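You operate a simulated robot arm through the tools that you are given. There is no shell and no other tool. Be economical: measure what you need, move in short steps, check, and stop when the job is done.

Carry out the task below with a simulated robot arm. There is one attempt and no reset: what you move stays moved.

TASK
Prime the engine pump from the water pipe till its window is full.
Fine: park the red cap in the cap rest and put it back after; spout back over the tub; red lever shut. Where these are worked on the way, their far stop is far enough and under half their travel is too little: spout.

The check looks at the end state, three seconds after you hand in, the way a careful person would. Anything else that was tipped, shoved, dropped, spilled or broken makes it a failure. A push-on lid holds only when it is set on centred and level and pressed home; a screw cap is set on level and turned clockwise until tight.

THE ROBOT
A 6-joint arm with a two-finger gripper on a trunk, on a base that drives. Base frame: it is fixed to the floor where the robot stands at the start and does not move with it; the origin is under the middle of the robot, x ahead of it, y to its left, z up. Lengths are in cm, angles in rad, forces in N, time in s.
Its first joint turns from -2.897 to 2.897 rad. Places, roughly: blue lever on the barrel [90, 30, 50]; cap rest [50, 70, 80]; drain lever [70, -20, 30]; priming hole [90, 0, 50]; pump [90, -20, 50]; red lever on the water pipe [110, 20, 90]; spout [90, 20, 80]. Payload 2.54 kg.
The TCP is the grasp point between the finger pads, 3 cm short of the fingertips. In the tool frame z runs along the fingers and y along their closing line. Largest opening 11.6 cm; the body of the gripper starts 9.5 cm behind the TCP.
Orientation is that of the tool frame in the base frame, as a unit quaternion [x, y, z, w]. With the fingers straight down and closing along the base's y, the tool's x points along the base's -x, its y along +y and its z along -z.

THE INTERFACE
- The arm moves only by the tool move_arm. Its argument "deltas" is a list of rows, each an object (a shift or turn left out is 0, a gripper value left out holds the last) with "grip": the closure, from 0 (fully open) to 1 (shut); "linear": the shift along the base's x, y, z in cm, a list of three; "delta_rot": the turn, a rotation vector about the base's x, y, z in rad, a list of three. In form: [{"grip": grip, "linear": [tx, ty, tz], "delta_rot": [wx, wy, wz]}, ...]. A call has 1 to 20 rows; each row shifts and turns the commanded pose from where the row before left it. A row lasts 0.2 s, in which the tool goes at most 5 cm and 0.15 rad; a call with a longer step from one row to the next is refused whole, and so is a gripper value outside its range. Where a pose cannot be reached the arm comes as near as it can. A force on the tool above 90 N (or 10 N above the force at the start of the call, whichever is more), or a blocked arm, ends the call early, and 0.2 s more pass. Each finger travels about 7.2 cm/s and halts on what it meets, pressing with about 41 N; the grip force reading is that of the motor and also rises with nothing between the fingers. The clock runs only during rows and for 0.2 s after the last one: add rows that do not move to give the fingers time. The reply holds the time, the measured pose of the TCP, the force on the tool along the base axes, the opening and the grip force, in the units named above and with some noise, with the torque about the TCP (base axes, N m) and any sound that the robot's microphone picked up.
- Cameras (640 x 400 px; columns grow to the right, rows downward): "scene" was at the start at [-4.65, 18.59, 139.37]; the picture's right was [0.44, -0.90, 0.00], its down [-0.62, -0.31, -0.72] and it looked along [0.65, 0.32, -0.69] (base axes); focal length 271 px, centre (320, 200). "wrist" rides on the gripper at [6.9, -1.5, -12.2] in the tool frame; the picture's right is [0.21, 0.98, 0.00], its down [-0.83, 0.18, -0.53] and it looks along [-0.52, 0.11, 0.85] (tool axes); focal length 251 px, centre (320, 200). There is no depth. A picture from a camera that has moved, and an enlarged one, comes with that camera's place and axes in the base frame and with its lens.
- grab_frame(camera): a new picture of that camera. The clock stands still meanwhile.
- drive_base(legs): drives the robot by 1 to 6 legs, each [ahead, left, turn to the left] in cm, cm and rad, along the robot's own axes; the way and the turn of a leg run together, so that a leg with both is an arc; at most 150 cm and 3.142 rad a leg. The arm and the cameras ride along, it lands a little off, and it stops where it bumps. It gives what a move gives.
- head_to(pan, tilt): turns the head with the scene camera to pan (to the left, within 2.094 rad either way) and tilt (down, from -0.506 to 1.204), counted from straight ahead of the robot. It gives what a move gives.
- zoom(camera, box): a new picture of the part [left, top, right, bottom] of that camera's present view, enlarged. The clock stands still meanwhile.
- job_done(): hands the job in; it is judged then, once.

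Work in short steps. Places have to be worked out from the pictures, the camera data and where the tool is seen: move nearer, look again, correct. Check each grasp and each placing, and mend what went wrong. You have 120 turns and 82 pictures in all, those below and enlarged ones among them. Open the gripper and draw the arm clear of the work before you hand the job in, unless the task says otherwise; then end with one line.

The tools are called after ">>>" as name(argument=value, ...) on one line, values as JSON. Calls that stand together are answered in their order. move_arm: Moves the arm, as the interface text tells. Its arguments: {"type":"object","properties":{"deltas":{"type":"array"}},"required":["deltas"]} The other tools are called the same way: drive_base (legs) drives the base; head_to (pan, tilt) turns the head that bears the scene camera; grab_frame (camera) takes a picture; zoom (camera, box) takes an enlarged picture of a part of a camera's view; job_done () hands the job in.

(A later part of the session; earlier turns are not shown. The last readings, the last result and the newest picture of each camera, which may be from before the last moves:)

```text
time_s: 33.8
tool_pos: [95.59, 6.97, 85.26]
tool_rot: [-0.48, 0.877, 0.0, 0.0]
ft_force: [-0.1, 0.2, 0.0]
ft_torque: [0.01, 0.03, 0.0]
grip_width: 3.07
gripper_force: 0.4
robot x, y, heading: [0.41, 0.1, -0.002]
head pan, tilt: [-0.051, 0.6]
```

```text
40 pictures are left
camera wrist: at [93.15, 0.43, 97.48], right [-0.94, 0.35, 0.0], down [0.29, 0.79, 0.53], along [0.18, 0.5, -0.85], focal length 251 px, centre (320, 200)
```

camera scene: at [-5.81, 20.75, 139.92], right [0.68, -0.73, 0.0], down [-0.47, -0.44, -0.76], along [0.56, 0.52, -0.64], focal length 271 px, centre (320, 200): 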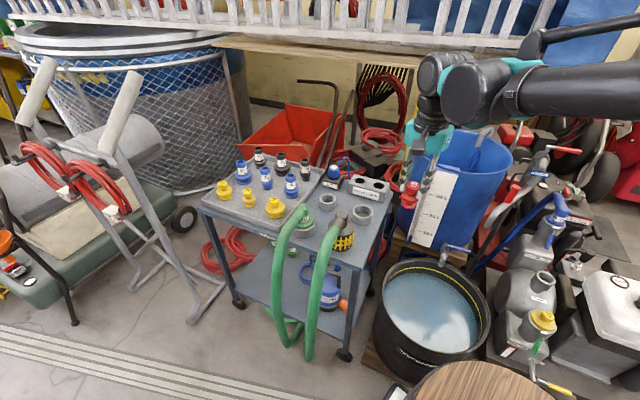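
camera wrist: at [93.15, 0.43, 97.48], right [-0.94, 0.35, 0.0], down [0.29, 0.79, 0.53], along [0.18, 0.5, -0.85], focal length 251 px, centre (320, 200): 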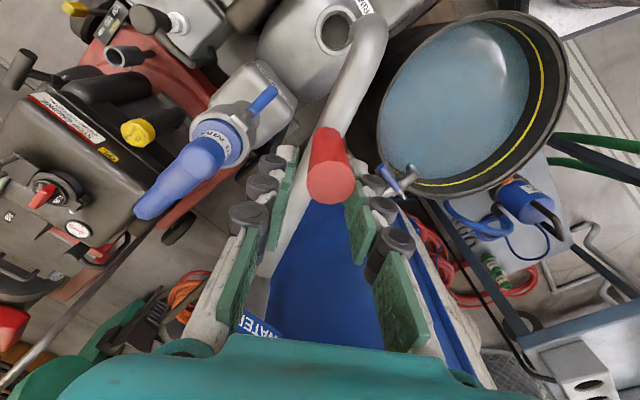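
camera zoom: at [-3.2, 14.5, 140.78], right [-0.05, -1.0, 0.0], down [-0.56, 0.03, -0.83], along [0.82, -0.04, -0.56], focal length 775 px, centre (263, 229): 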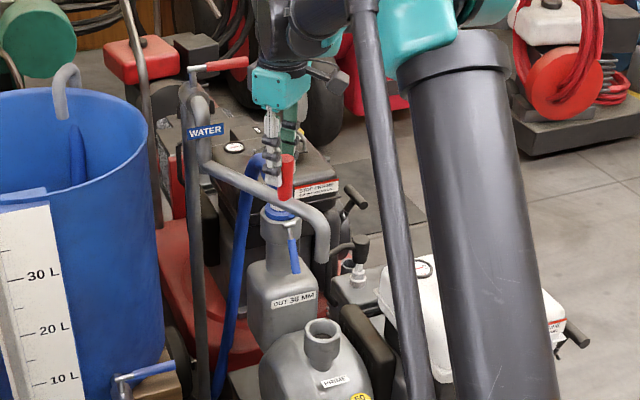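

No stop felt yet; the outlet seems about 1.5 cm short of the hole. I press on in small steps until the stop is felt.

>>> move_arm(deltas=[{"linear": [0.8, -0.65, 0], "delta_rot": [0, 0, 0.06]}, {}])

>>> zoom(camera="wrist", box=[270, 0, 430, 100])

```text
time_s: 34.4
tool_pos: [96.23, 6.43, 85.19]
tool_rot: [-0.506, 0.862, 0.0, 0.0]
ft_force: [-1.9, 1.2, -1.1]
ft_torque: [0.03, 0.04, -0.06]
grip_width: 3.17
gripper_force: 0.5
robot x, y, heading: [0.16, -0.19, 0.001]
head pan, tilt: [-0.051, 0.6]
```

```text
4.00 times, centred on (350, 50) of wrist
camera zoom: at [94.31, -0.29, 97.48], right [-0.96, 0.29, 0.0], down [0.24, 0.81, 0.53], along [0.15, 0.51, -0.85], focal length 1006 px, centre (200, 800)
```

zoom: 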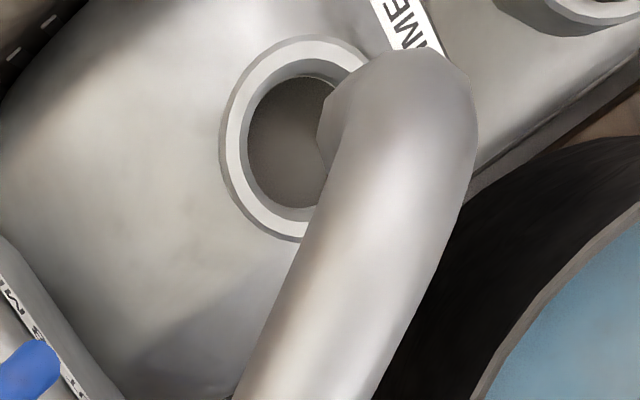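

Outlet now projects onto the hole to within a few mm, with a slight resistance. I push a bit more to confirm the stop.

>>> move_arm(deltas=[{"linear": [0.5, -0.4, 0]}, {}])

>>> zoom(camera="scene", box=[280, 120, 400, 260])

```text
time_s: 35.0
tool_pos: [96.81, 6.1, 85.28]
tool_rot: [-0.506, 0.863, 0.001, -0.001]
ft_force: [-12.7, 12.2, -3.8]
ft_torque: [0.35, 0.3, -0.3]
grip_width: 4.14
gripper_force: 8.3
robot x, y, heading: [-0.25, 0.25, 0.002]
head pan, tilt: [-0.051, 0.6]
```

```text
2.86 times, centred on (340, 190) of scene
camera zoom: at [-3.23, 14.56, 140.77], right [-0.05, -1.0, 0.0], down [-0.56, 0.03, -0.83], along [0.82, -0.04, -0.56], focal length 775 px, centre (263, 229)
```

zoom: 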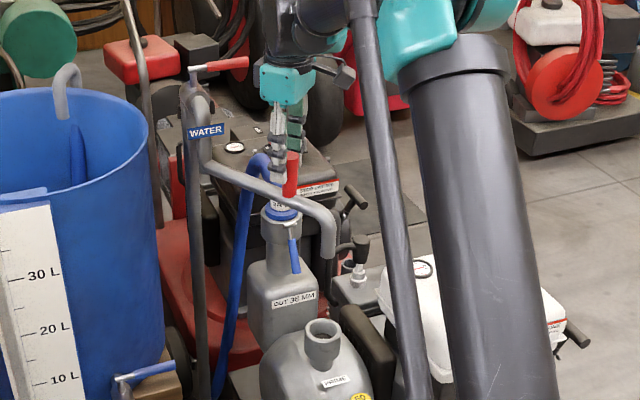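

Stop confirmed; outlet above the hole. I back off, open and rise.

>>> move_arm(deltas=[{"linear": [-0.5, 0.4, 0], "grip": 0.6}, {"grip": 0.5}, {}, {"linear": [0, 0, 4]}, {"linear": [0, 0, 4]}, {"linear": [0, 0, 4]}, {"linear": [0, 0, 4]}, {"linear": [-3, -1, 2]}])

>>> zoom(camera="scene", box=[280, 100, 400, 260])

```text
time_s: 36.8
tool_pos: [93.7, 5.27, 103.25]
tool_rot: [-0.506, 0.863, 0.001, 0.0]
ft_force: [0.7, -0.7, 0.1]
ft_torque: [-0.02, 0.05, -0.01]
grip_width: 5.81
gripper_force: 0.0
robot x, y, heading: [0.23, 0.13, 0.001]
head pan, tilt: [-0.051, 0.6]
```

```text
2.50 times, centred on (340, 180) of scene
camera zoom: at [-3.15, 14.51, 140.78], right [-0.05, -1.0, 0.0], down [-0.56, 0.03, -0.82], along [0.82, -0.04, -0.57], focal length 678 px, centre (270, 250)
```

zoom: 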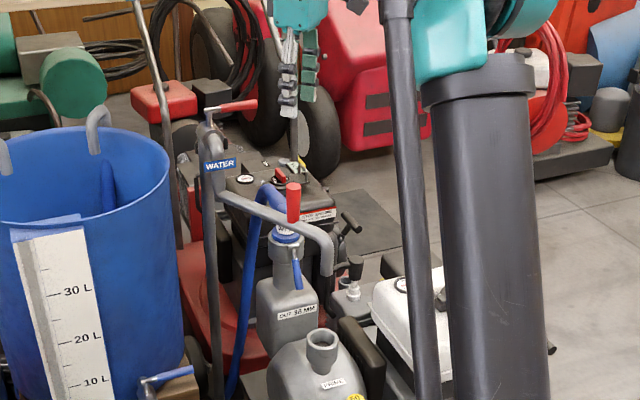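

Now the red lever. I turn the tool so the fingers close along x and position near the lever's tip for a close look.

>>> move_arm(deltas=[{"linear": [1, 0.5, 2], "delta_rot": [0, 0, 0.13]}, {"linear": [2, 0.5, 2], "delta_rot": [0, 0, 0.13]}, {"linear": [3, 0.5, 1], "delta_rot": [0, 0, 0.13]}, {"linear": [4, 0.5, 0], "delta_rot": [0, 0, 0.12]}, {"linear": [2, 0, 0]}, {}])

>>> grab_frame(camera="wrist")

```text
time_s: 38.2
tool_pos: [104.86, 7.3, 107.89]
tool_rot: [-0.707, 0.707, 0.0, 0.001]
ft_force: [-0.7, -0.5, 0.3]
ft_torque: [-0.02, -0.01, -0.01]
grip_width: 5.77
gripper_force: 0.1
out of reach, approached as far as the arm can: row 5
robot x, y, heading: [-0.2, -0.4, 0.004]
head pan, tilt: [-0.051, 0.6]
```

```text
36 pictures are left
camera wrist: at [106.42, 0.52, 120.16], right [-0.98, -0.21, 0.0], down [-0.18, 0.83, 0.53], along [-0.11, 0.52, -0.85], focal length 251 px, centre (320, 200)
```

wrist: 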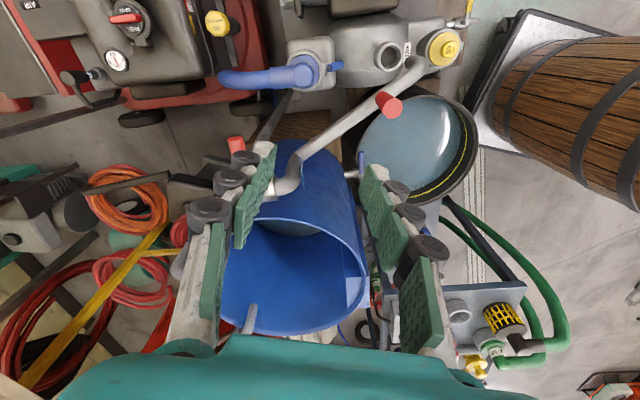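

The arm reaches only x≈105 here and a finger hides the stem. I step back with fingers closed to see the whole lever.

>>> move_arm(deltas=[{"linear": [-4, 0, 0], "grip": 1.0}, {"linear": [-3, 0, 0]}, {}, {}, {}])

>>> grab_frame(camera="wrist")

>>> zoom(camera="scene", box=[280, 115, 340, 175])

```text
time_s: 39.4
tool_pos: [97.83, 7.13, 108.0]
tool_rot: [-0.707, 0.708, 0.0, 0.0]
ft_force: [0.3, -0.1, -0.1]
ft_torque: [0.01, 0.02, 0.03]
grip_width: 0.0
gripper_force: 28.4
robot x, y, heading: [-0.44, 0.26, 0.001]
head pan, tilt: [-0.051, 0.6]
```

```text
35 pictures are left
camera wrist: at [99.41, 0.44, 120.15], right [-0.98, -0.21, 0.0], down [-0.18, 0.83, 0.53], along [-0.11, 0.52, -0.85], focal length 251 px, centre (320, 200)
```

wrist: 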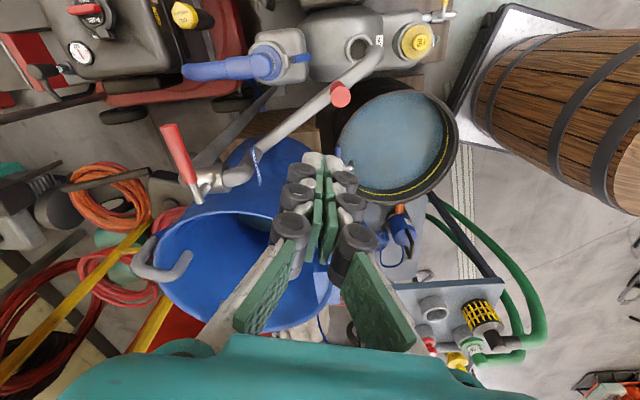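

```text
6.67 times, centred on (310, 145) of scene
camera zoom: at [-3.2, 14.5, 140.78], right [-0.05, -1.0, 0.0], down [-0.56, 0.03, -0.83], along [0.82, -0.04, -0.56], focal length 1809 px, centre (387, 567)
```

zoom: 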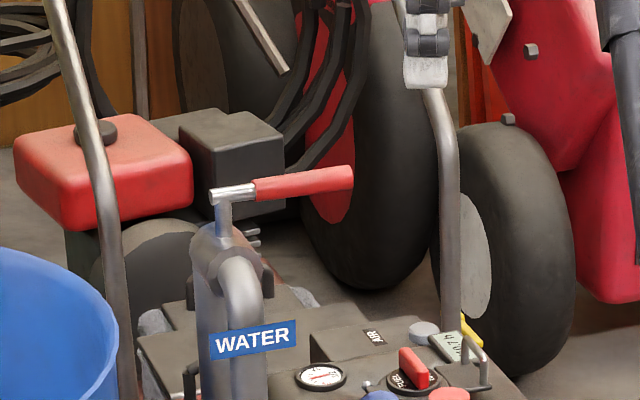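

Lever: stem ≈(110.8,19.8,93.1), tip ≈(113.4,11.2,93.2). To gain reach I pitch the tool forward ~0.6 rad, with the fingers to straddle the bar, and move to a pre-approach point.

>>> move_arm(deltas=[{"delta_rot": [0, -0.15, 0], "grip": 0.48}, {"delta_rot": [0, -0.15, 0]}, {"delta_rot": [0, -0.15, 0]}, {"delta_rot": [0, -0.15, 0]}, {"linear": [2, 3, -1]}, {"linear": [3, 3, -2]}, {"linear": [3, 0.4, -2]}, {}])

>>> zoom(camera="scene", box=[270, 95, 350, 175])

>>> grab_frame(camera="wrist")

```text
time_s: 41.2
tool_pos: [105.61, 13.75, 102.91]
tool_rot: [-0.675, 0.676, -0.209, 0.209]
ft_force: [0.3, 1.1, 0.1]
ft_torque: [0.01, 0.0, 0.02]
grip_width: 6.0
gripper_force: 0.1
robot x, y, heading: [-0.46, -0.24, 0.007]
head pan, tilt: [-0.051, 0.6]
```

```text
5.00 times, centred on (310, 135) of scene
camera zoom: at [-3.21, 14.5, 140.78], right [-0.05, -1.0, 0.0], down [-0.56, 0.03, -0.83], along [0.82, -0.04, -0.56], focal length 1357 px, centre (370, 525)
```

zoom: 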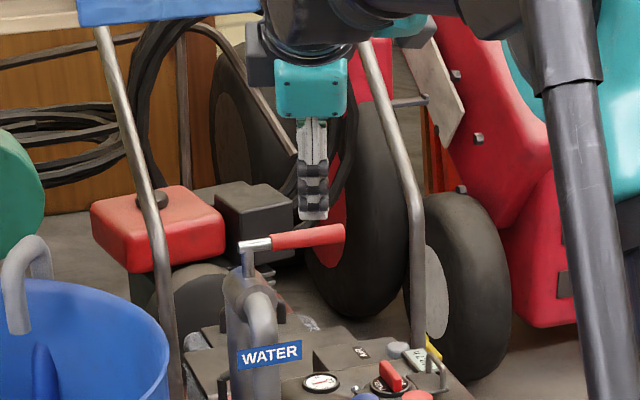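

```text
32 pictures are left
camera wrist: at [100.08, 7.05, 113.93], right [-0.81, -0.21, -0.55], down [-0.45, 0.83, 0.34], along [0.38, 0.52, -0.76], focal length 251 px, centre (320, 200)
```

wrist: 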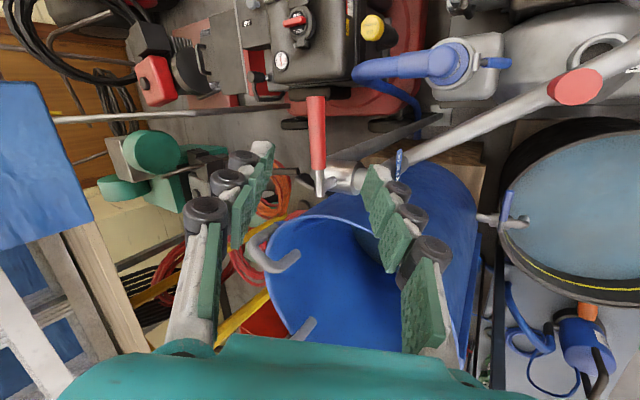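

The bar lies centred between the fingers' planes. I advance along the tool axis onto it.

>>> move_arm(deltas=[{"linear": [2.3, -0.2, -3.1]}, {"linear": [2.3, -0.2, -3.1]}, {"linear": [2.3, -0.1, -3.1]}, {}])

>>> grab_frame(camera="wrist")

```text
time_s: 42.2
tool_pos: [112.84, 13.23, 93.57]
tool_rot: [-0.675, 0.676, -0.208, 0.209]
ft_force: [0.0, 0.4, -0.6]
ft_torque: [0.01, 0.04, 0.01]
grip_width: 6.03
gripper_force: 0.0
robot x, y, heading: [0.49, -0.24, 0.001]
head pan, tilt: [-0.051, 0.6]
```

```text
31 pictures are left
camera wrist: at [107.16, 6.42, 104.61], right [-0.81, -0.21, -0.55], down [-0.45, 0.83, 0.34], along [0.38, 0.52, -0.76], focal length 251 px, centre (320, 200)
```

wrist: 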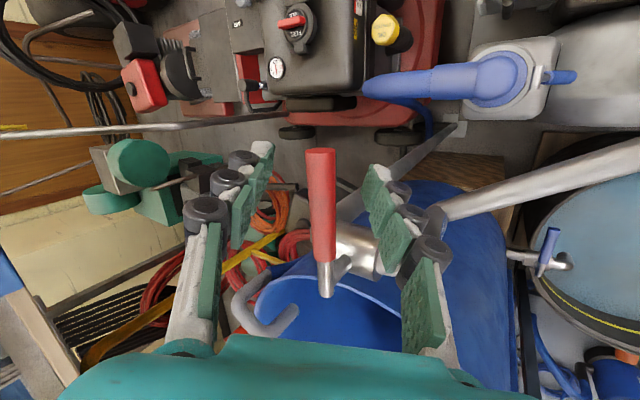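

Bar is between the fingers. I narrow the gap and try turning it toward the robot (clockwise from above), watching the force.

>>> move_arm(deltas=[{"grip": 0.75}, {}, {"linear": [-0.88, -0.2, 0], "delta_rot": [0, 0, -0.13]}, {"linear": [-0.9, -0.1, 0], "delta_rot": [0, 0, -0.13]}, {}])

>>> zoom(camera="scene", box=[270, 95, 430, 310])

```text
time_s: 43.4
tool_pos: [111.07, 13.05, 93.68]
tool_rot: [-0.581, 0.758, -0.234, 0.181]
ft_force: [-1.2, -0.2, -0.6]
ft_torque: [0.0, 0.02, -0.01]
grip_width: 2.88
gripper_force: 0.0
robot x, y, heading: [-0.07, 0.1, 0.001]
head pan, tilt: [-0.051, 0.6]
```

```text
1.86 times, centred on (350, 202) of scene
camera zoom: at [-3.19, 14.51, 140.78], right [-0.05, -1.0, 0.0], down [-0.56, 0.03, -0.83], along [0.82, -0.04, -0.56], focal length 505 px, centre (264, 195)
```

zoom: 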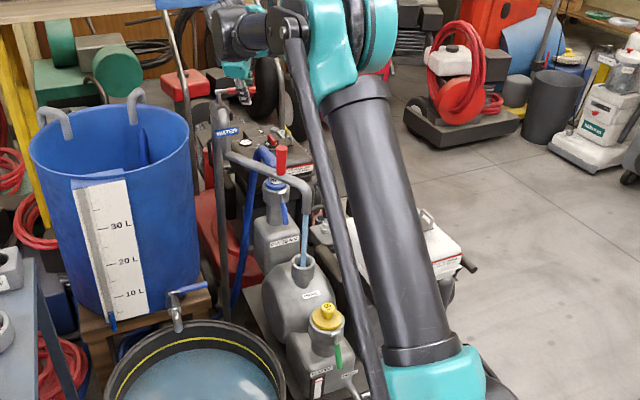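

Water already runs into the hole. I check the stream and the window closely.

>>> zoom(camera="scene", box=[325, 190, 415, 310])

```text
3.33 times, centred on (370, 250) of scene
camera zoom: at [-3.19, 14.51, 140.78], right [-0.05, -1.0, 0.0], down [-0.56, 0.03, -0.83], along [0.82, -0.04, -0.56], focal length 904 px, centre (153, 33)
```

zoom: 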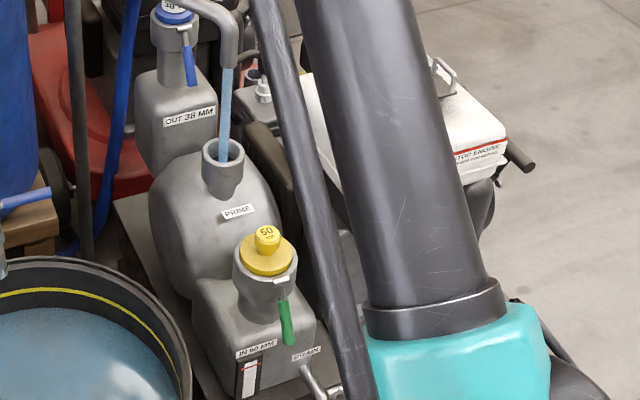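

Stream goes cleanly into the hole. I let it run a second and zoom on the window.

>>> move_arm(deltas=[{}, {}, {}, {}])

>>> zoom(camera="scene", box=[335, 270, 385, 310])

```text
time_s: 44.4
tool_pos: [111.01, 12.99, 93.63]
tool_rot: [-0.582, 0.757, -0.234, 0.181]
ft_force: [0.0, -0.2, 0.0]
ft_torque: [-0.01, -0.03, 0.02]
grip_width: 2.91
gripper_force: 0.1
robot x, y, heading: [0.14, 0.01, 0.002]
head pan, tilt: [-0.051, 0.6]
```

```text
10.00 times, centred on (360, 290) of scene
camera zoom: at [-3.19, 14.51, 140.78], right [-0.05, -1.0, 0.0], down [-0.56, 0.03, -0.83], along [0.82, -0.04, -0.56], focal length 2713 px, centre (-80, -700)
```

zoom: 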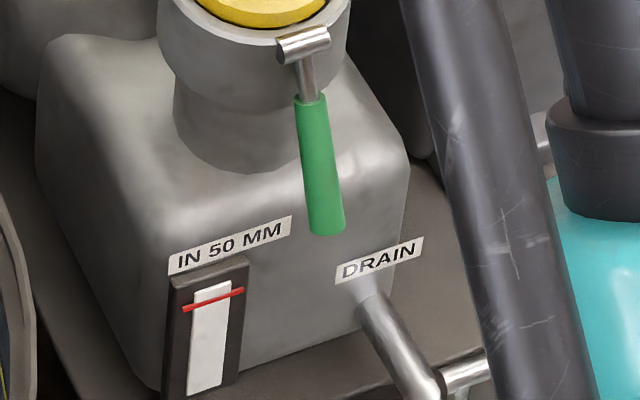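

Window still empty; I let it run longer (it has little so far) and look again.

>>> move_arm(deltas=[{}, {}, {}, {}, {}, {}, {}, {}, {}, {}, {}, {}, {}, {}, {}])

>>> zoom(camera="scene", box=[325, 255, 395, 315])

```text
time_s: 47.6
tool_pos: [110.91, 12.96, 93.57]
tool_rot: [-0.582, 0.757, -0.234, 0.18]
ft_force: [0.2, 0.8, -0.1]
ft_torque: [0.01, 0.01, 0.02]
grip_width: 2.9
gripper_force: 0.0
robot x, y, heading: [0.19, 0.21, -0.001]
head pan, tilt: [-0.051, 0.6]
```

```text
6.67 times, centred on (360, 285) of scene
camera zoom: at [-3.19, 14.51, 140.78], right [-0.05, -1.0, 0.0], down [-0.56, 0.03, -0.83], along [0.82, -0.04, -0.56], focal length 1809 px, centre (53, -367)
```

zoom: 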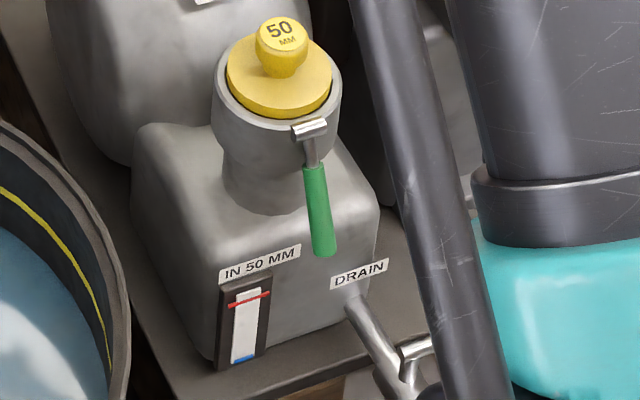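

Water shows at the window's bottom; the drain holds. I open a bit more and keep filling, watching stream and window.

>>> move_arm(deltas=[{"linear": [-0.9, 0.03, 0], "delta_rot": [0, 0, -0.13]}, {"linear": [-0.89, 0.15, 0], "delta_rot": [0, 0, -0.13]}, {}, {}, {}, {}, {}, {}, {}, {}, {}, {}, {}, {}])

>>> zoom(camera="scene", box=[310, 190, 430, 315])

```text
time_s: 50.6
tool_pos: [109.26, 13.29, 93.56]
tool_rot: [-0.479, 0.827, -0.256, 0.148]
ft_force: [0.2, -0.4, 0.0]
ft_torque: [0.01, 0.0, 0.0]
grip_width: 2.92
gripper_force: 0.0
robot x, y, heading: [0.0, 0.03, -0.002]
head pan, tilt: [-0.051, 0.6]
```

```text
3.20 times, centred on (370, 252) of scene
camera zoom: at [-3.19, 14.51, 140.78], right [-0.05, -1.0, 0.0], down [-0.56, 0.03, -0.83], along [0.82, -0.04, -0.56], focal length 868 px, centre (160, 32)
```

zoom: 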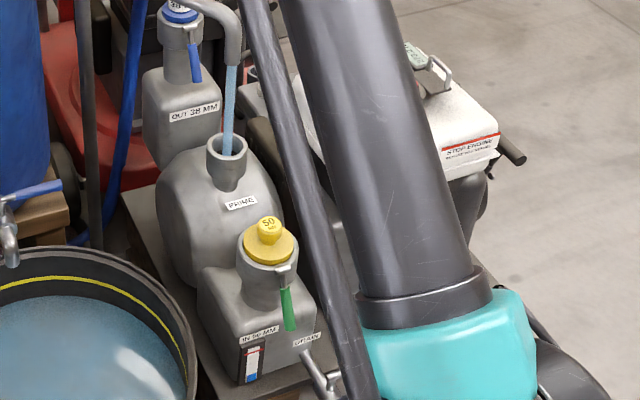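

Level rising (~20–25%). I continue and check.

>>> move_arm(deltas=[{}, {}, {}, {}, {}, {}, {}, {}, {}, {}])

>>> zoom(camera="scene", box=[325, 255, 395, 315])

```text
time_s: 52.8
tool_pos: [109.19, 13.21, 93.57]
tool_rot: [-0.479, 0.827, -0.256, 0.148]
ft_force: [-0.5, -0.2, -0.8]
ft_torque: [0.01, -0.05, 0.0]
grip_width: 2.91
gripper_force: 0.1
robot x, y, heading: [0.05, 0.1, -0.0]
head pan, tilt: [-0.051, 0.6]
```

```text
6.67 times, centred on (360, 285) of scene
camera zoom: at [-3.19, 14.51, 140.78], right [-0.05, -1.0, 0.0], down [-0.56, 0.03, -0.83], along [0.82, -0.04, -0.56], focal length 1809 px, centre (53, -367)
```

zoom: 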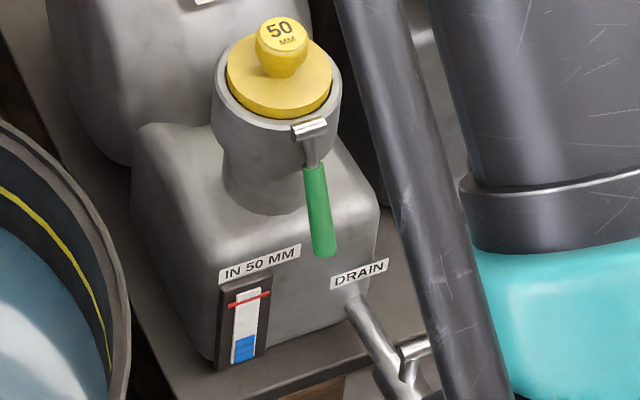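

About 40% of the way to the red line, rising ~4 px/s; ~9 s remain. I run ~6 s more then look.

>>> move_arm(deltas=[{}, {}, {}, {}, {}, {}, {}, {}, {}, {}, {}, {}, {}, {}, {}, {}, {}, {}, {}, {}])

>>> move_arm(deltas=[{}, {}, {}, {}, {}, {}, {}])

>>> zoom(camera="scene", box=[325, 255, 395, 315])

```text
time_s: 57.0
tool_pos: [109.1, 13.16, 93.49]
tool_rot: [-0.479, 0.826, -0.255, 0.149]
ft_force: [-0.1, -0.4, -0.5]
ft_torque: [0.01, -0.01, 0.03]
grip_width: 2.9
gripper_force: 0.1
robot x, y, heading: [0.4, -0.02, -0.0]
head pan, tilt: [-0.051, 0.6]
```

```text
time_s: 58.6
tool_pos: [109.12, 13.19, 93.44]
tool_rot: [-0.479, 0.826, -0.255, 0.149]
ft_force: [0.4, 0.0, 0.4]
ft_torque: [0.01, -0.01, 0.04]
grip_width: 2.9
gripper_force: 0.2
robot x, y, heading: [-0.3, 0.1, 0.001]
head pan, tilt: [-0.051, 0.6]
```

```text
6.67 times, centred on (360, 285) of scene
camera zoom: at [-3.19, 14.51, 140.78], right [-0.05, -1.0, 0.0], down [-0.56, 0.03, -0.83], along [0.82, -0.04, -0.56], focal length 1809 px, centre (53, -367)
```

zoom: 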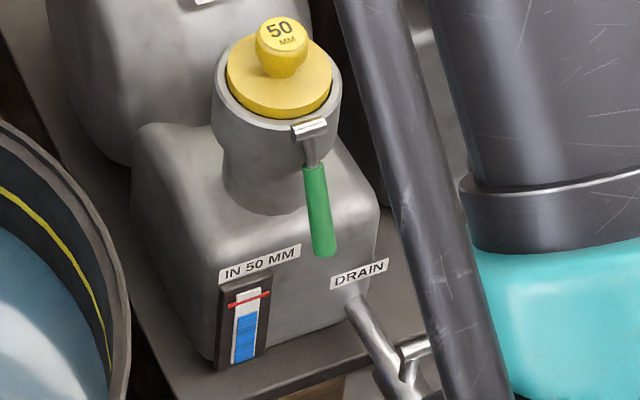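

At ~70%; ~5.5 s remain at 3.4 px/s. I run 4.2 s and look.

>>> move_arm(deltas=[{}, {}, {}, {}, {}, {}, {}, {}, {}, {}, {}, {}, {}, {}, {}, {}, {}, {}, {}, {}])

>>> zoom(camera="scene", box=[335, 280, 365, 310])

```text
time_s: 62.8
tool_pos: [109.21, 13.23, 93.56]
tool_rot: [-0.479, 0.826, -0.256, 0.149]
ft_force: [0.0, -0.3, 0.4]
ft_torque: [0.03, 0.01, 0.01]
grip_width: 2.9
gripper_force: 0.0
robot x, y, heading: [0.12, -0.25, -0.001]
head pan, tilt: [-0.051, 0.6]
```

```text
13.33 times, centred on (350, 295) of scene
camera zoom: at [-3.19, 14.51, 140.78], right [-0.05, -1.0, 0.0], down [-0.56, 0.03, -0.83], along [0.82, -0.04, -0.56], focal length 3618 px, centre (-80, -1067)
```

zoom: 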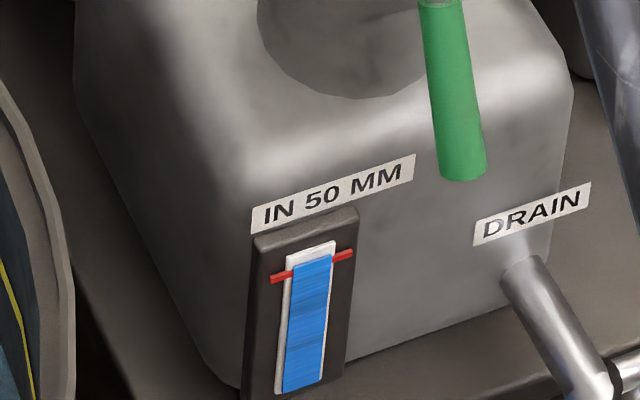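

The level just passed the red line: full. I close the lever at once, back to its stop.

>>> move_arm(deltas=[{"linear": [1.79, -0.18, 0], "delta_rot": [0, 0, 0.15]}, {"linear": [1.78, 0.3, 0], "delta_rot": [0, 0, 0.15]}, {"linear": [0.9, 0.25, 0], "delta_rot": [0, 0, 0.15]}, {"linear": [0.4, 0.1, 0], "delta_rot": [0, 0, 0.07]}, {}])

>>> zoom(camera="scene", box=[270, 110, 430, 310])

>>> zoom(camera="scene", box=[335, 280, 365, 310])

```text
time_s: 64.0
tool_pos: [114.05, 13.52, 93.61]
tool_rot: [0.676, -0.675, 0.207, -0.209]
ft_force: [-18.6, -4.5, -7.9]
ft_torque: [-0.15, -0.01, 0.27]
grip_width: 4.35
gripper_force: 10.1
robot x, y, heading: [-0.44, 0.04, -0.002]
head pan, tilt: [-0.051, 0.6]
```

```text
2.00 times, centred on (350, 210) of scene
camera zoom: at [-3.24, 14.49, 140.78], right [-0.05, -1.0, 0.0], down [-0.56, 0.03, -0.83], along [0.82, -0.04, -0.56], focal length 543 px, centre (260, 180)
```

zoom: 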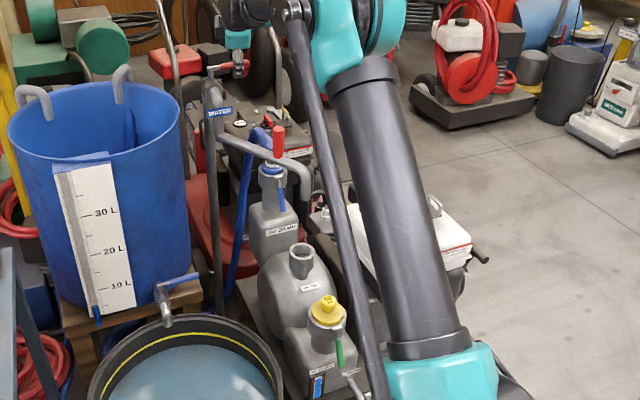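

```text
13.33 times, centred on (350, 295) of scene
camera zoom: at [-3.24, 14.49, 140.78], right [-0.05, -1.0, 0.0], down [-0.56, 0.03, -0.83], along [0.82, -0.04, -0.56], focal length 3618 px, centre (-80, -1067)
```

zoom: 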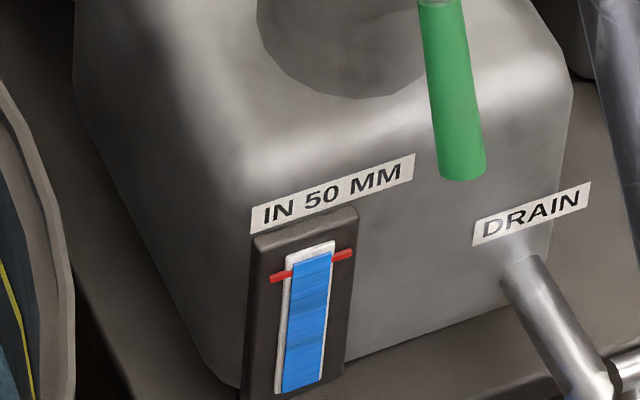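

Flow stopped, lever at its stop, level at/just over the red line. I ease off, open and retreat along the tool axis, then set the tool upright and check the lever.

>>> move_arm(deltas=[{"linear": [-1.0, -0.2, 0], "grip": 0.6}, {"grip": 0.48}, {}, {"linear": [-2.3, 0, 3.1]}, {"linear": [-2.3, 0, 3.1]}, {"linear": [-2.3, 0, 3.1]}, {"linear": [-3, -1, 3], "delta_rot": [0, 0.15, 0]}, {"linear": [-3, -1, 0], "delta_rot": [0, 0.15, 0]}, {"linear": [-3, -1, 0], "delta_rot": [0, 0.15, 0]}, {"linear": [-2, 0, 0], "delta_rot": [0, 0.15, 0]}, {}])

>>> zoom(camera="scene", box=[270, 100, 410, 240])

```text
time_s: 66.4
tool_pos: [95.18, 10.5, 106.02]
tool_rot: [-0.706, 0.708, 0.001, 0.0]
ft_force: [0.6, -0.1, -0.4]
ft_torque: [0.0, -0.02, 0.0]
grip_width: 6.03
gripper_force: 0.1
robot x, y, heading: [-0.47, -0.13, 0.005]
head pan, tilt: [-0.051, 0.6]
```

```text
2.86 times, centred on (340, 170) of scene
camera zoom: at [-3.2, 14.5, 140.78], right [-0.05, -1.0, 0.0], down [-0.56, 0.03, -0.83], along [0.82, -0.04, -0.56], focal length 775 px, centre (263, 286)
```

zoom: 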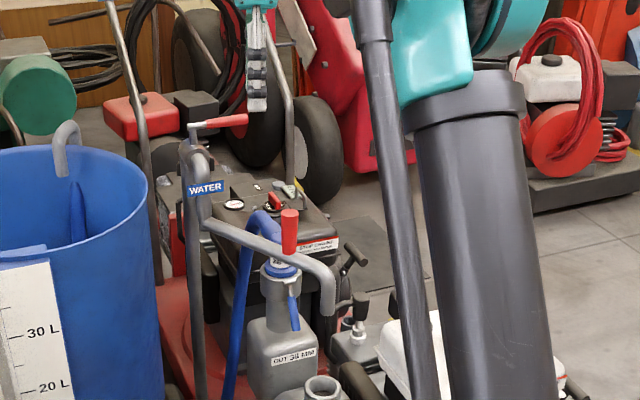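

Lever is shut as at start. Next the spout: I turn the tool back to the spout-handle yaw, lower over the handle at ≈(96.5,6.1) and straddle it.

>>> move_arm(deltas=[{"linear": [0.5, -2, 0], "delta_rot": [0, 0, -0.15]}, {"linear": [0.5, -2, 0], "delta_rot": [0, 0, -0.15]}, {"linear": [0.3, -0.3, 0], "delta_rot": [0, 0, -0.15]}, {"linear": [0, 0, -4]}, {"linear": [0, 0, -4]}, {"linear": [0, 0, -4]}, {}])

>>> grab_frame(camera="wrist")

```text
time_s: 68.0
tool_pos: [96.22, 6.13, 94.04]
tool_rot: [-0.531, 0.847, -0.001, 0.001]
ft_force: [-0.4, 0.0, 0.8]
ft_torque: [-0.01, 0.0, 0.01]
grip_width: 6.04
gripper_force: 0.1
robot x, y, heading: [0.05, 0.42, -0.006]
head pan, tilt: [-0.051, 0.6]
```

```text
19 pictures are left
camera wrist: at [94.67, -0.57, 106.33], right [-0.97, 0.23, 0.0], down [0.2, 0.82, 0.53], along [0.12, 0.52, -0.85], focal length 251 px, centre (320, 200)
```

wrist: 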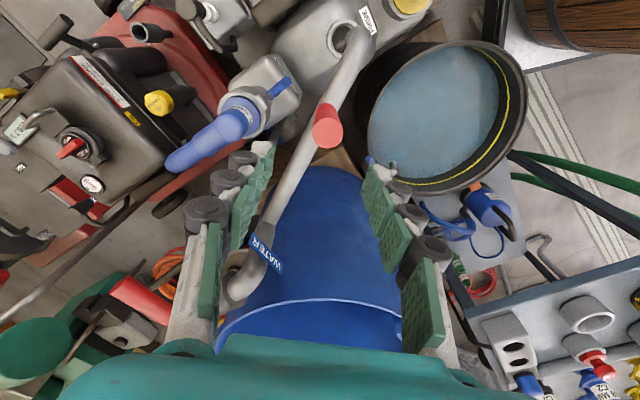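

Handle centred. I lower, close to 0.74 around it and swing back along the reverse arc.

>>> move_arm(deltas=[{"linear": [0, 0, -4.4]}, {"linear": [0, 0, -4.2]}, {"grip": 0.74}, {}, {}, {"linear": [-0.8, 0.65, 0], "delta_rot": [0, 0, -0.1]}, {"linear": [-1.45, 1.46, 0], "delta_rot": [0, 0, -0.125]}, {"linear": [-1.26, 1.63, 0], "delta_rot": [0, 0, -0.125]}, {"linear": [-1.05, 1.78, 0], "delta_rot": [0, 0, -0.125]}, {"linear": [-0.8, 1.9, 0], "delta_rot": [0, 0, -0.125]}, {}])

>>> move_arm(deltas=[{"linear": [-0.57, 1.98, 0], "delta_rot": [0, 0, -0.125]}, {"linear": [-0.31, 2.04, 0], "delta_rot": [0, 0, -0.125]}, {"linear": [-0.05, 2.06, 0], "delta_rot": [0, 0, -0.125]}, {"linear": [0.15, 1.6, 0], "delta_rot": [0, 0, -0.125]}, {}])

>>> zoom(camera="scene", box=[230, 110, 390, 270])

```text
time_s: 70.4
tool_pos: [91.11, 13.62, 85.58]
tool_rot: [-0.257, 0.966, 0.0, 0.001]
ft_force: [0.9, -1.6, -0.1]
ft_torque: [-0.05, 0.01, -0.03]
grip_width: 3.08
gripper_force: 0.8
robot x, y, heading: [0.03, -0.14, -0.003]
head pan, tilt: [-0.051, 0.6]
```

```text
time_s: 71.6
tool_pos: [90.2, 21.16, 85.31]
tool_rot: [-0.009, 1.0, 0.0, 0.0]
ft_force: [0.7, -0.6, 0.3]
ft_torque: [-0.05, 0.0, 0.01]
grip_width: 3.11
gripper_force: 0.5
robot x, y, heading: [-0.09, 0.21, -0.001]
head pan, tilt: [-0.051, 0.6]
```

```text
2.50 times, centred on (310, 190) of scene
camera zoom: at [-3.2, 14.5, 140.78], right [-0.05, -1.0, 0.0], down [-0.56, 0.03, -0.83], along [0.82, -0.04, -0.56], focal length 678 px, centre (345, 225)
```

zoom: 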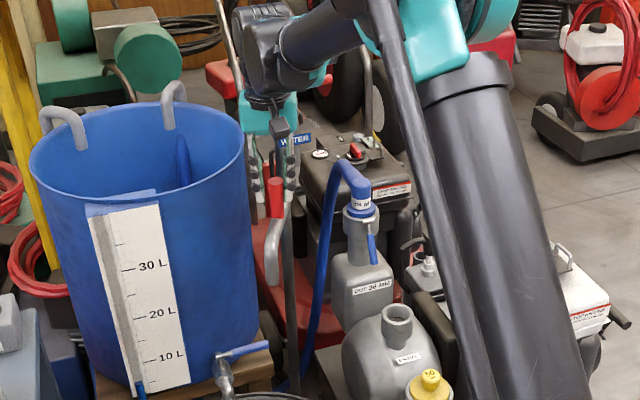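

Nearly back; I push the last centimetre until a stop is felt.

>>> move_arm(deltas=[{"linear": [0.1, 0.6, 0]}, {"linear": [0.1, 0.6, 0]}, {}])

```text
time_s: 72.4
tool_pos: [90.45, 22.22, 85.38]
tool_rot: [-0.008, 1.0, -0.001, 0.0]
ft_force: [-1.9, -4.3, -2.4]
ft_torque: [-0.07, 0.04, 0.02]
grip_width: 3.29
gripper_force: 2.2
robot x, y, heading: [0.36, 0.25, -0.004]
head pan, tilt: [-0.051, 0.6]
```

The stop is felt; spout is back over the tub. I open, rise and travel back to the parked cap.

>>> move_arm(deltas=[{"linear": [0, -0.4, 0], "grip": 0.6}, {"grip": 0.5}, {}, {"linear": [0, 0, 4]}, {"linear": [0, 0, 4]}, {"linear": [0, 0, 4]}, {"linear": [-2, 0, 4]}, {"linear": [-4.5, 0, 0]}, {"linear": [-4.5, 0, 0]}, {"linear": [-4.5, 0, 0]}, {"linear": [-4.5, 0, 0]}, {"linear": [-4, 2, 0]}])

>>> zoom(camera="scene", box=[230, 120, 390, 310])

>>> move_arm(deltas=[{"linear": [-2, 4.4, 0]}, {"linear": [-2, 4.4, 0]}, {"linear": [-2, 4.4, 0]}, {"linear": [-2, 4.4, 0]}, {"linear": [-2, 4.4, 0]}, {"linear": [-2, 4.4, 0]}, {"linear": [-2, 4.4, 0]}, {"linear": [-2, 4.4, 0]}, {"linear": [0, 4.4, 0]}, {"linear": [0, 4, 0]}, {}])

>>> head_to(pan=0.75, tilt=0.7)

```text
time_s: 75.0
tool_pos: [66.45, 23.89, 101.22]
tool_rot: [-0.01, 1.0, 0.0, 0.0]
ft_force: [-0.3, -0.4, -0.6]
ft_torque: [0.01, 0.06, -0.01]
grip_width: 5.79
gripper_force: 0.1
robot x, y, heading: [0.45, 0.13, 0.002]
head pan, tilt: [-0.051, 0.6]
```

```text
2.11 times, centred on (310, 215) of scene
camera zoom: at [-3.15, 14.5, 140.78], right [-0.05, -1.0, 0.0], down [-0.56, 0.03, -0.82], along [0.82, -0.04, -0.57], focal length 571 px, centre (341, 168)
```

zoom: 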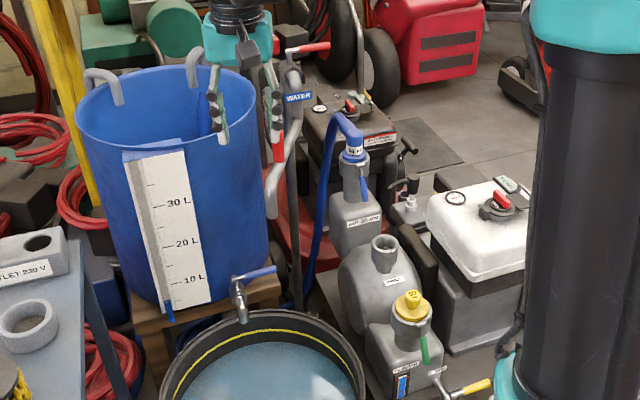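

```text
time_s: 77.4
tool_pos: [50.74, 67.48, 101.42]
tool_rot: [-0.01, 1.0, 0.0, 0.001]
ft_force: [-0.4, -1.0, -0.2]
ft_torque: [-0.02, -0.02, 0.02]
grip_width: 5.83
gripper_force: 0.0
robot x, y, heading: [0.32, 0.26, 0.003]
head pan, tilt: [-0.051, 0.6]
```

```text
time_s: 78.6
tool_pos: [50.73, 67.55, 101.33]
tool_rot: [-0.011, 1.0, 0.0, 0.0]
ft_force: [0.0, -0.3, 0.1]
ft_torque: [0.0, 0.0, 0.03]
grip_width: 5.8
gripper_force: 0.0
robot x, y, heading: [0.23, -0.0, -0.003]
head pan, tilt: [0.75, 0.7]
```

Over the cap now; I align to (50.5,69.7), lower to the release height and grip.

>>> move_arm(deltas=[{"linear": [-0.2, 2.2, -3], "delta_rot": [0, 0, -0.02]}, {"linear": [0, 0, -4]}, {"linear": [0, 0, -4]}, {"linear": [0, 0, -4]}, {"linear": [0, 0, -3]}, {"linear": [0, 0, -1]}, {"grip": 0.7}, {"grip": 0.9}, {}, {}])

>>> zoom(camera="scene", box=[290, 150, 370, 230])

```text
time_s: 80.8
tool_pos: [50.37, 69.8, 82.25]
tool_rot: [0.0, 1.0, 0.0, 0.001]
ft_force: [1.4, -2.3, -1.3]
ft_torque: [-0.1, -0.06, -0.01]
grip_width: 2.99
gripper_force: 40.8
robot x, y, heading: [-0.09, 0.02, 0.001]
head pan, tilt: [0.75, 0.7]
```

```text
5.00 times, centred on (330, 190) of scene
camera zoom: at [-5.81, 20.76, 139.91], right [0.68, -0.73, 0.0], down [-0.47, -0.44, -0.76], along [0.56, 0.52, -0.64], focal length 1357 px, centre (270, 250)
```

zoom: 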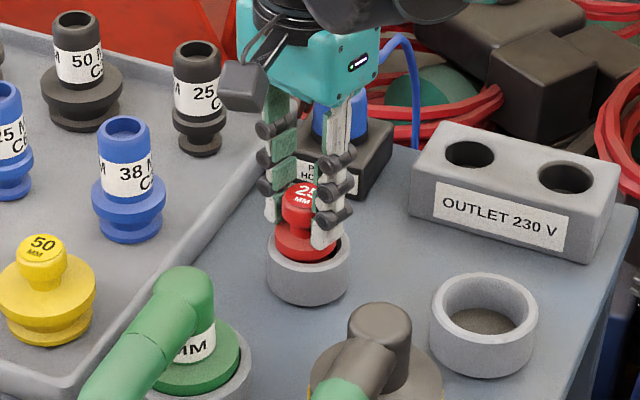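

Cap gripped as before (2.99). I lift it and carry it back to above the priming neck.

>>> move_arm(deltas=[{"linear": [0, 0, 2]}, {"linear": [0, 0, 4]}, {"linear": [0, 0, 4.5]}, {"linear": [0, 0, 4.5]}, {"linear": [0, 0, 4.5]}, {"linear": [1, -4.15, 0]}, {"linear": [1, -4.15, 0]}, {"linear": [1, -4.15, 0]}, {"linear": [1, -4.15, 0]}, {"linear": [1, -4.15, 0]}, {"linear": [1, -4.15, 0]}, {"linear": [1, -4.15, 0]}, {"linear": [1, -4.15, 0]}, {"linear": [1, -4.15, 0]}, {"linear": [1, -4.15, 0]}, {"linear": [1, -4.15, 0]}, {"linear": [1, -4.15, 0]}, {}])

>>> move_arm(deltas=[{"linear": [2.3, -3.4, 0]}, {"linear": [2.3, -3.4, 0]}, {"linear": [2.3, -3.4, 0]}, {"linear": [2.3, -3.4, 0]}, {"linear": [2.3, -3.4, 0]}, {"linear": [2.3, -3.0, 0]}, {"linear": [3.6, 0, 0]}, {"linear": [3.6, 0, 0]}, {"linear": [3.6, 0, 0]}, {"linear": [3.6, 0, 0]}, {}])

>>> head_to(pan=0.0, tilt=0.649)

```text
time_s: 84.6
tool_pos: [62.1, 20.01, 101.97]
tool_rot: [0.0, 1.0, 0.0, 0.0]
ft_force: [0.2, 0.0, 0.0]
ft_torque: [-0.01, -0.02, -0.01]
grip_width: 3.0
gripper_force: 40.8
robot x, y, heading: [0.09, -0.47, -0.002]
head pan, tilt: [0.75, 0.7]
```

```text
time_s: 87.0
tool_pos: [90.65, -0.22, 101.99]
tool_rot: [0.0, 1.0, 0.0, 0.0]
ft_force: [-0.3, 0.9, -0.4]
ft_torque: [0.0, 0.01, -0.02]
grip_width: 2.99
gripper_force: 40.7
robot x, y, heading: [0.14, -0.11, -0.001]
head pan, tilt: [0.75, 0.7]
```

```text
time_s: 88.1
tool_pos: [90.75, -0.29, 101.97]
tool_rot: [0.0, 1.0, 0.001, 0.0]
ft_force: [0.2, -0.2, -1.4]
ft_torque: [-0.01, -0.02, 0.0]
grip_width: 2.99
gripper_force: 40.9
robot x, y, heading: [-0.01, 0.26, -0.0]
head pan, tilt: [0.0, 0.649]
```

Back over the neck; I lower till the cap bottom is just above the rim and check alignment.

>>> move_arm(deltas=[{"linear": [0, 0.2, -4]}, {"linear": [0, 0, -4.5]}, {"linear": [0, 0, -4.5]}, {"linear": [0, 0, -4.5]}, {"linear": [0, 0, -4.5]}, {"linear": [0, 0, -4.5]}, {"linear": [0, 0, -4.5]}, {"linear": [0, 0, -4]}, {}])

>>> zoom(camera="scene", box=[315, 170, 385, 245])

>>> grab_frame(camera="wrist")

```text
time_s: 90.1
tool_pos: [90.63, 0.28, 66.98]
tool_rot: [0.0, 1.0, 0.0, 0.0]
ft_force: [-0.3, -0.3, -0.8]
ft_torque: [-0.02, -0.01, 0.0]
grip_width: 3.01
gripper_force: 40.8
robot x, y, heading: [0.01, -0.19, 0.0]
head pan, tilt: [0.0, 0.649]
```

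```text
5.33 times, centred on (350, 208) of scene
camera zoom: at [-3.34, 14.95, 140.35], right [0.0, -1.0, 0.0], down [-0.6, 0.0, -0.8], along [0.8, 0.0, -0.6], focal length 1447 px, centre (160, 160)
```

zoom: 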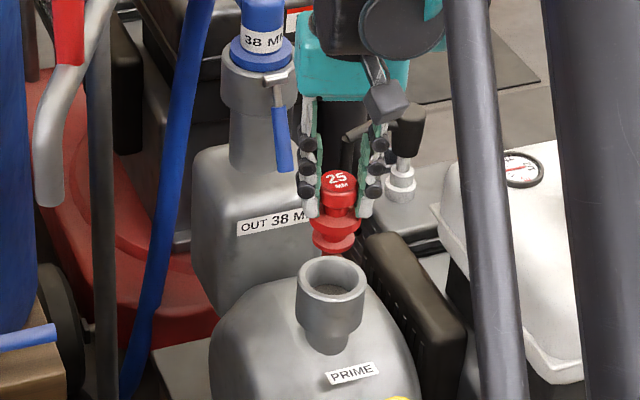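

```text
14 pictures are left
camera wrist: at [83.7, -1.13, 79.25], right [-0.21, 0.98, 0.0], down [0.83, 0.18, 0.53], along [0.52, 0.11, -0.85], focal length 251 px, centre (320, 200)
```

wrist: 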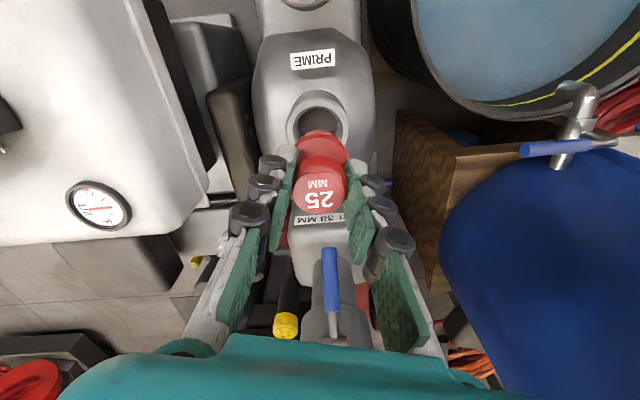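

Aligned to about a millimetre. I lower the plug into the neck.

>>> move_arm(deltas=[{"linear": [0, 0, -2]}, {"linear": [0, 0, -1.5]}, {"linear": [0, 0, -1]}, {"linear": [0, 0, -0.8]}, {}])

```text
time_s: 91.3
tool_pos: [90.5, 0.15, 61.55]
tool_rot: [0.0, 1.0, 0.0, 0.0]
ft_force: [0.2, -0.9, -0.2]
ft_torque: [0.01, -0.01, 0.02]
grip_width: 3.01
gripper_force: 40.8
robot x, y, heading: [0.02, -0.22, 0.0]
head pan, tilt: [0.0, 0.649]
```

It goes in freely; I press on home in small steps.

>>> move_arm(deltas=[{"linear": [0, 0, -0.4]}, {"linear": [0, 0, -0.3]}, {"linear": [0, 0, -0.3]}, {}])

>>> zoom(camera="scene", box=[325, 195, 385, 245])

```text
time_s: 92.3
tool_pos: [90.37, 0.15, 60.85]
tool_rot: [0.001, 1.0, 0.0, 0.001]
ft_force: [2.1, -2.5, 23.2]
ft_torque: [0.11, -0.1, -0.04]
grip_width: 3.0
gripper_force: 41.3
robot x, y, heading: [-0.16, 0.52, 0.002]
head pan, tilt: [0.0, 0.649]
```

```text
8.00 times, centred on (355, 220) of scene
camera zoom: at [-3.43, 14.94, 140.35], right [0.0, -1.0, 0.0], down [-0.6, 0.0, -0.8], along [0.8, 0.0, -0.6], focal length 2170 px, centre (40, 40)
```

zoom: 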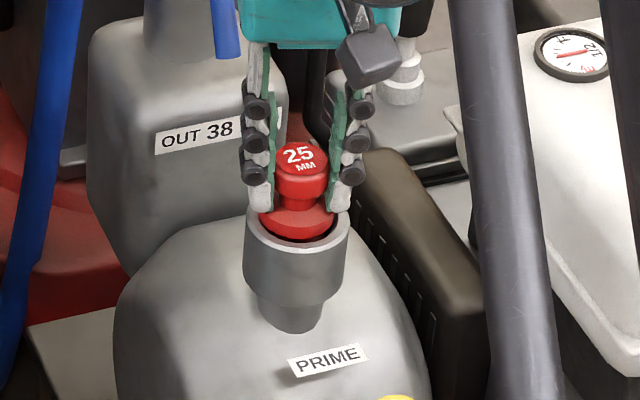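

Resistance 23 N near the seated height; a small gap is visible at the front. I press further, up to a firm push.

>>> move_arm(deltas=[{"linear": [0, 0, -0.3]}, {"linear": [0, 0, -0.3]}, {}])

>>> zoom(camera="scene", box=[325, 195, 385, 245])

```text
time_s: 93.2
tool_pos: [90.44, 0.2, 60.31]
tool_rot: [0.0, 1.0, 0.0, 0.001]
ft_force: [-8.5, 1.2, 43.2]
ft_torque: [0.33, 0.28, 0.08]
grip_width: 3.02
gripper_force: 40.9
robot x, y, heading: [0.29, -0.27, -0.0]
head pan, tilt: [0.0, 0.649]
stopped in row 3: the force on the tool passed its limit at 92 N (the readings are from after the stop); the commanded pose is now the measured one
```

```text
8.00 times, centred on (355, 220) of scene
camera zoom: at [-3.53, 14.95, 140.35], right [0.0, -1.0, 0.0], down [-0.6, 0.0, -0.8], along [0.8, 0.0, -0.6], focal length 2170 px, centre (40, 40)
```

zoom: 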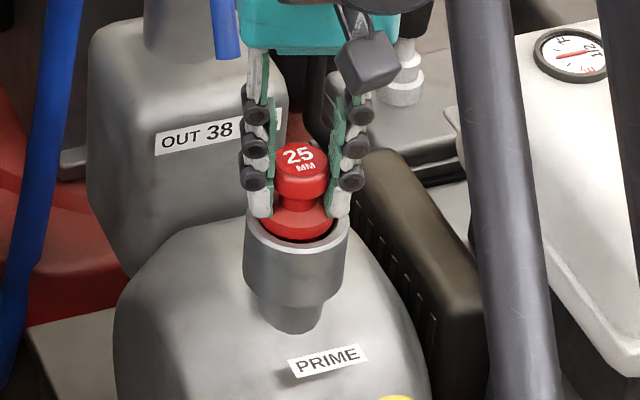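

92 N reached; the cap picture matches its original seat. I release, rise and compare.

>>> move_arm(deltas=[{"linear": [0, 0, 0.3]}, {"grip": 0.7}, {"grip": 0.5}, {}, {"linear": [0, 0, 3]}, {"linear": [0, 0, 4]}, {"linear": [0, 0, 4]}, {"linear": [-3, -0.7, 2], "grip": 0}, {"linear": [-4, -1, 2]}, {"linear": [-4, -0.5, 0.5]}, {}])

>>> zoom(camera="wrist", box=[265, 150, 375, 230])

>>> zoom(camera="scene", box=[325, 195, 385, 245])

```text
time_s: 95.6
tool_pos: [79.58, -2.02, 75.99]
tool_rot: [0.0, 1.0, 0.0, 0.001]
ft_force: [0.3, -0.2, 0.1]
ft_torque: [0.03, -0.06, -0.01]
grip_width: 11.59
gripper_force: 0.0
robot x, y, heading: [-0.04, -0.05, 0.002]
head pan, tilt: [0.0, 0.649]
```

```text
5.00 times, centred on (320, 190) of wrist
camera zoom: at [72.67, -3.44, 88.2], right [-0.21, 0.98, 0.0], down [0.83, 0.18, 0.54], along [0.52, 0.11, -0.84], focal length 1257 px, centre (320, 250)
```

zoom: 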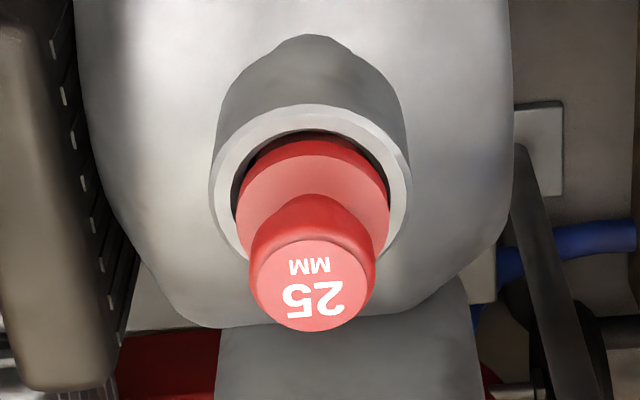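

```text
8.00 times, centred on (355, 220) of scene
camera zoom: at [-3.33, 14.94, 140.35], right [0.0, -1.0, 0.0], down [-0.6, 0.0, -0.8], along [0.8, 0.0, -0.6], focal length 2170 px, centre (40, 40)
```

zoom: 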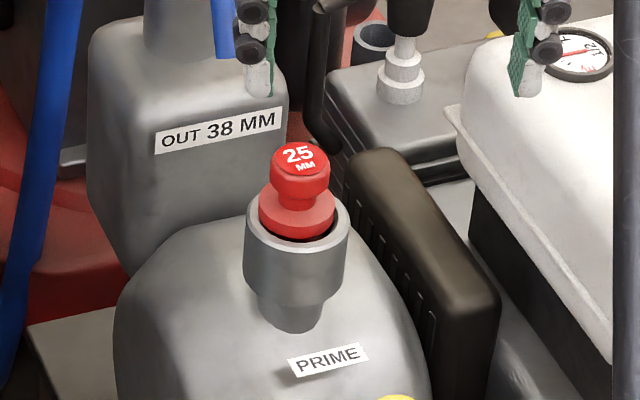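

The cap is down but looks ~0.3 cm off toward +x compared with its original seat. I regrip it, lift a little, shift −0.3 cm in x and press again.

>>> move_arm(deltas=[{"linear": [4, 0.8, 0], "grip": 0.4}, {"linear": [4, 0.8, 0]}, {"linear": [3, 0.5, 0]}, {"linear": [0, 0, -4]}, {"linear": [0, 0, -4]}, {"linear": [0, 0, -4]}, {"linear": [0, 0, -2.6]}, {}, {"grip": 0.7}, {"grip": 0.9}, {}, {}])

>>> move_arm(deltas=[{"linear": [0, 0, 0.5]}, {"linear": [-0.3, 0, 0.3]}, {}, {"linear": [0, 0, -0.4]}, {"linear": [0, 0, -0.3]}, {}])

```text
time_s: 98.2
tool_pos: [90.53, 0.18, 61.34]
tool_rot: [0.0, 1.0, 0.0, 0.002]
ft_force: [0.1, -1.1, -0.2]
ft_torque: [-0.01, -0.04, -0.03]
grip_width: 3.01
gripper_force: 41.6
robot x, y, heading: [0.15, -0.28, -0.004]
head pan, tilt: [0.0, 0.649]
```

```text
time_s: 99.6
tool_pos: [90.18, 0.04, 61.45]
tool_rot: [0.0, 1.0, 0.0, 0.001]
ft_force: [-0.3, -0.3, -1.7]
ft_torque: [-0.03, 0.0, 0.0]
grip_width: 2.99
gripper_force: 40.4
robot x, y, heading: [-0.19, -0.03, 0.001]
head pan, tilt: [0.0, 0.649]
```

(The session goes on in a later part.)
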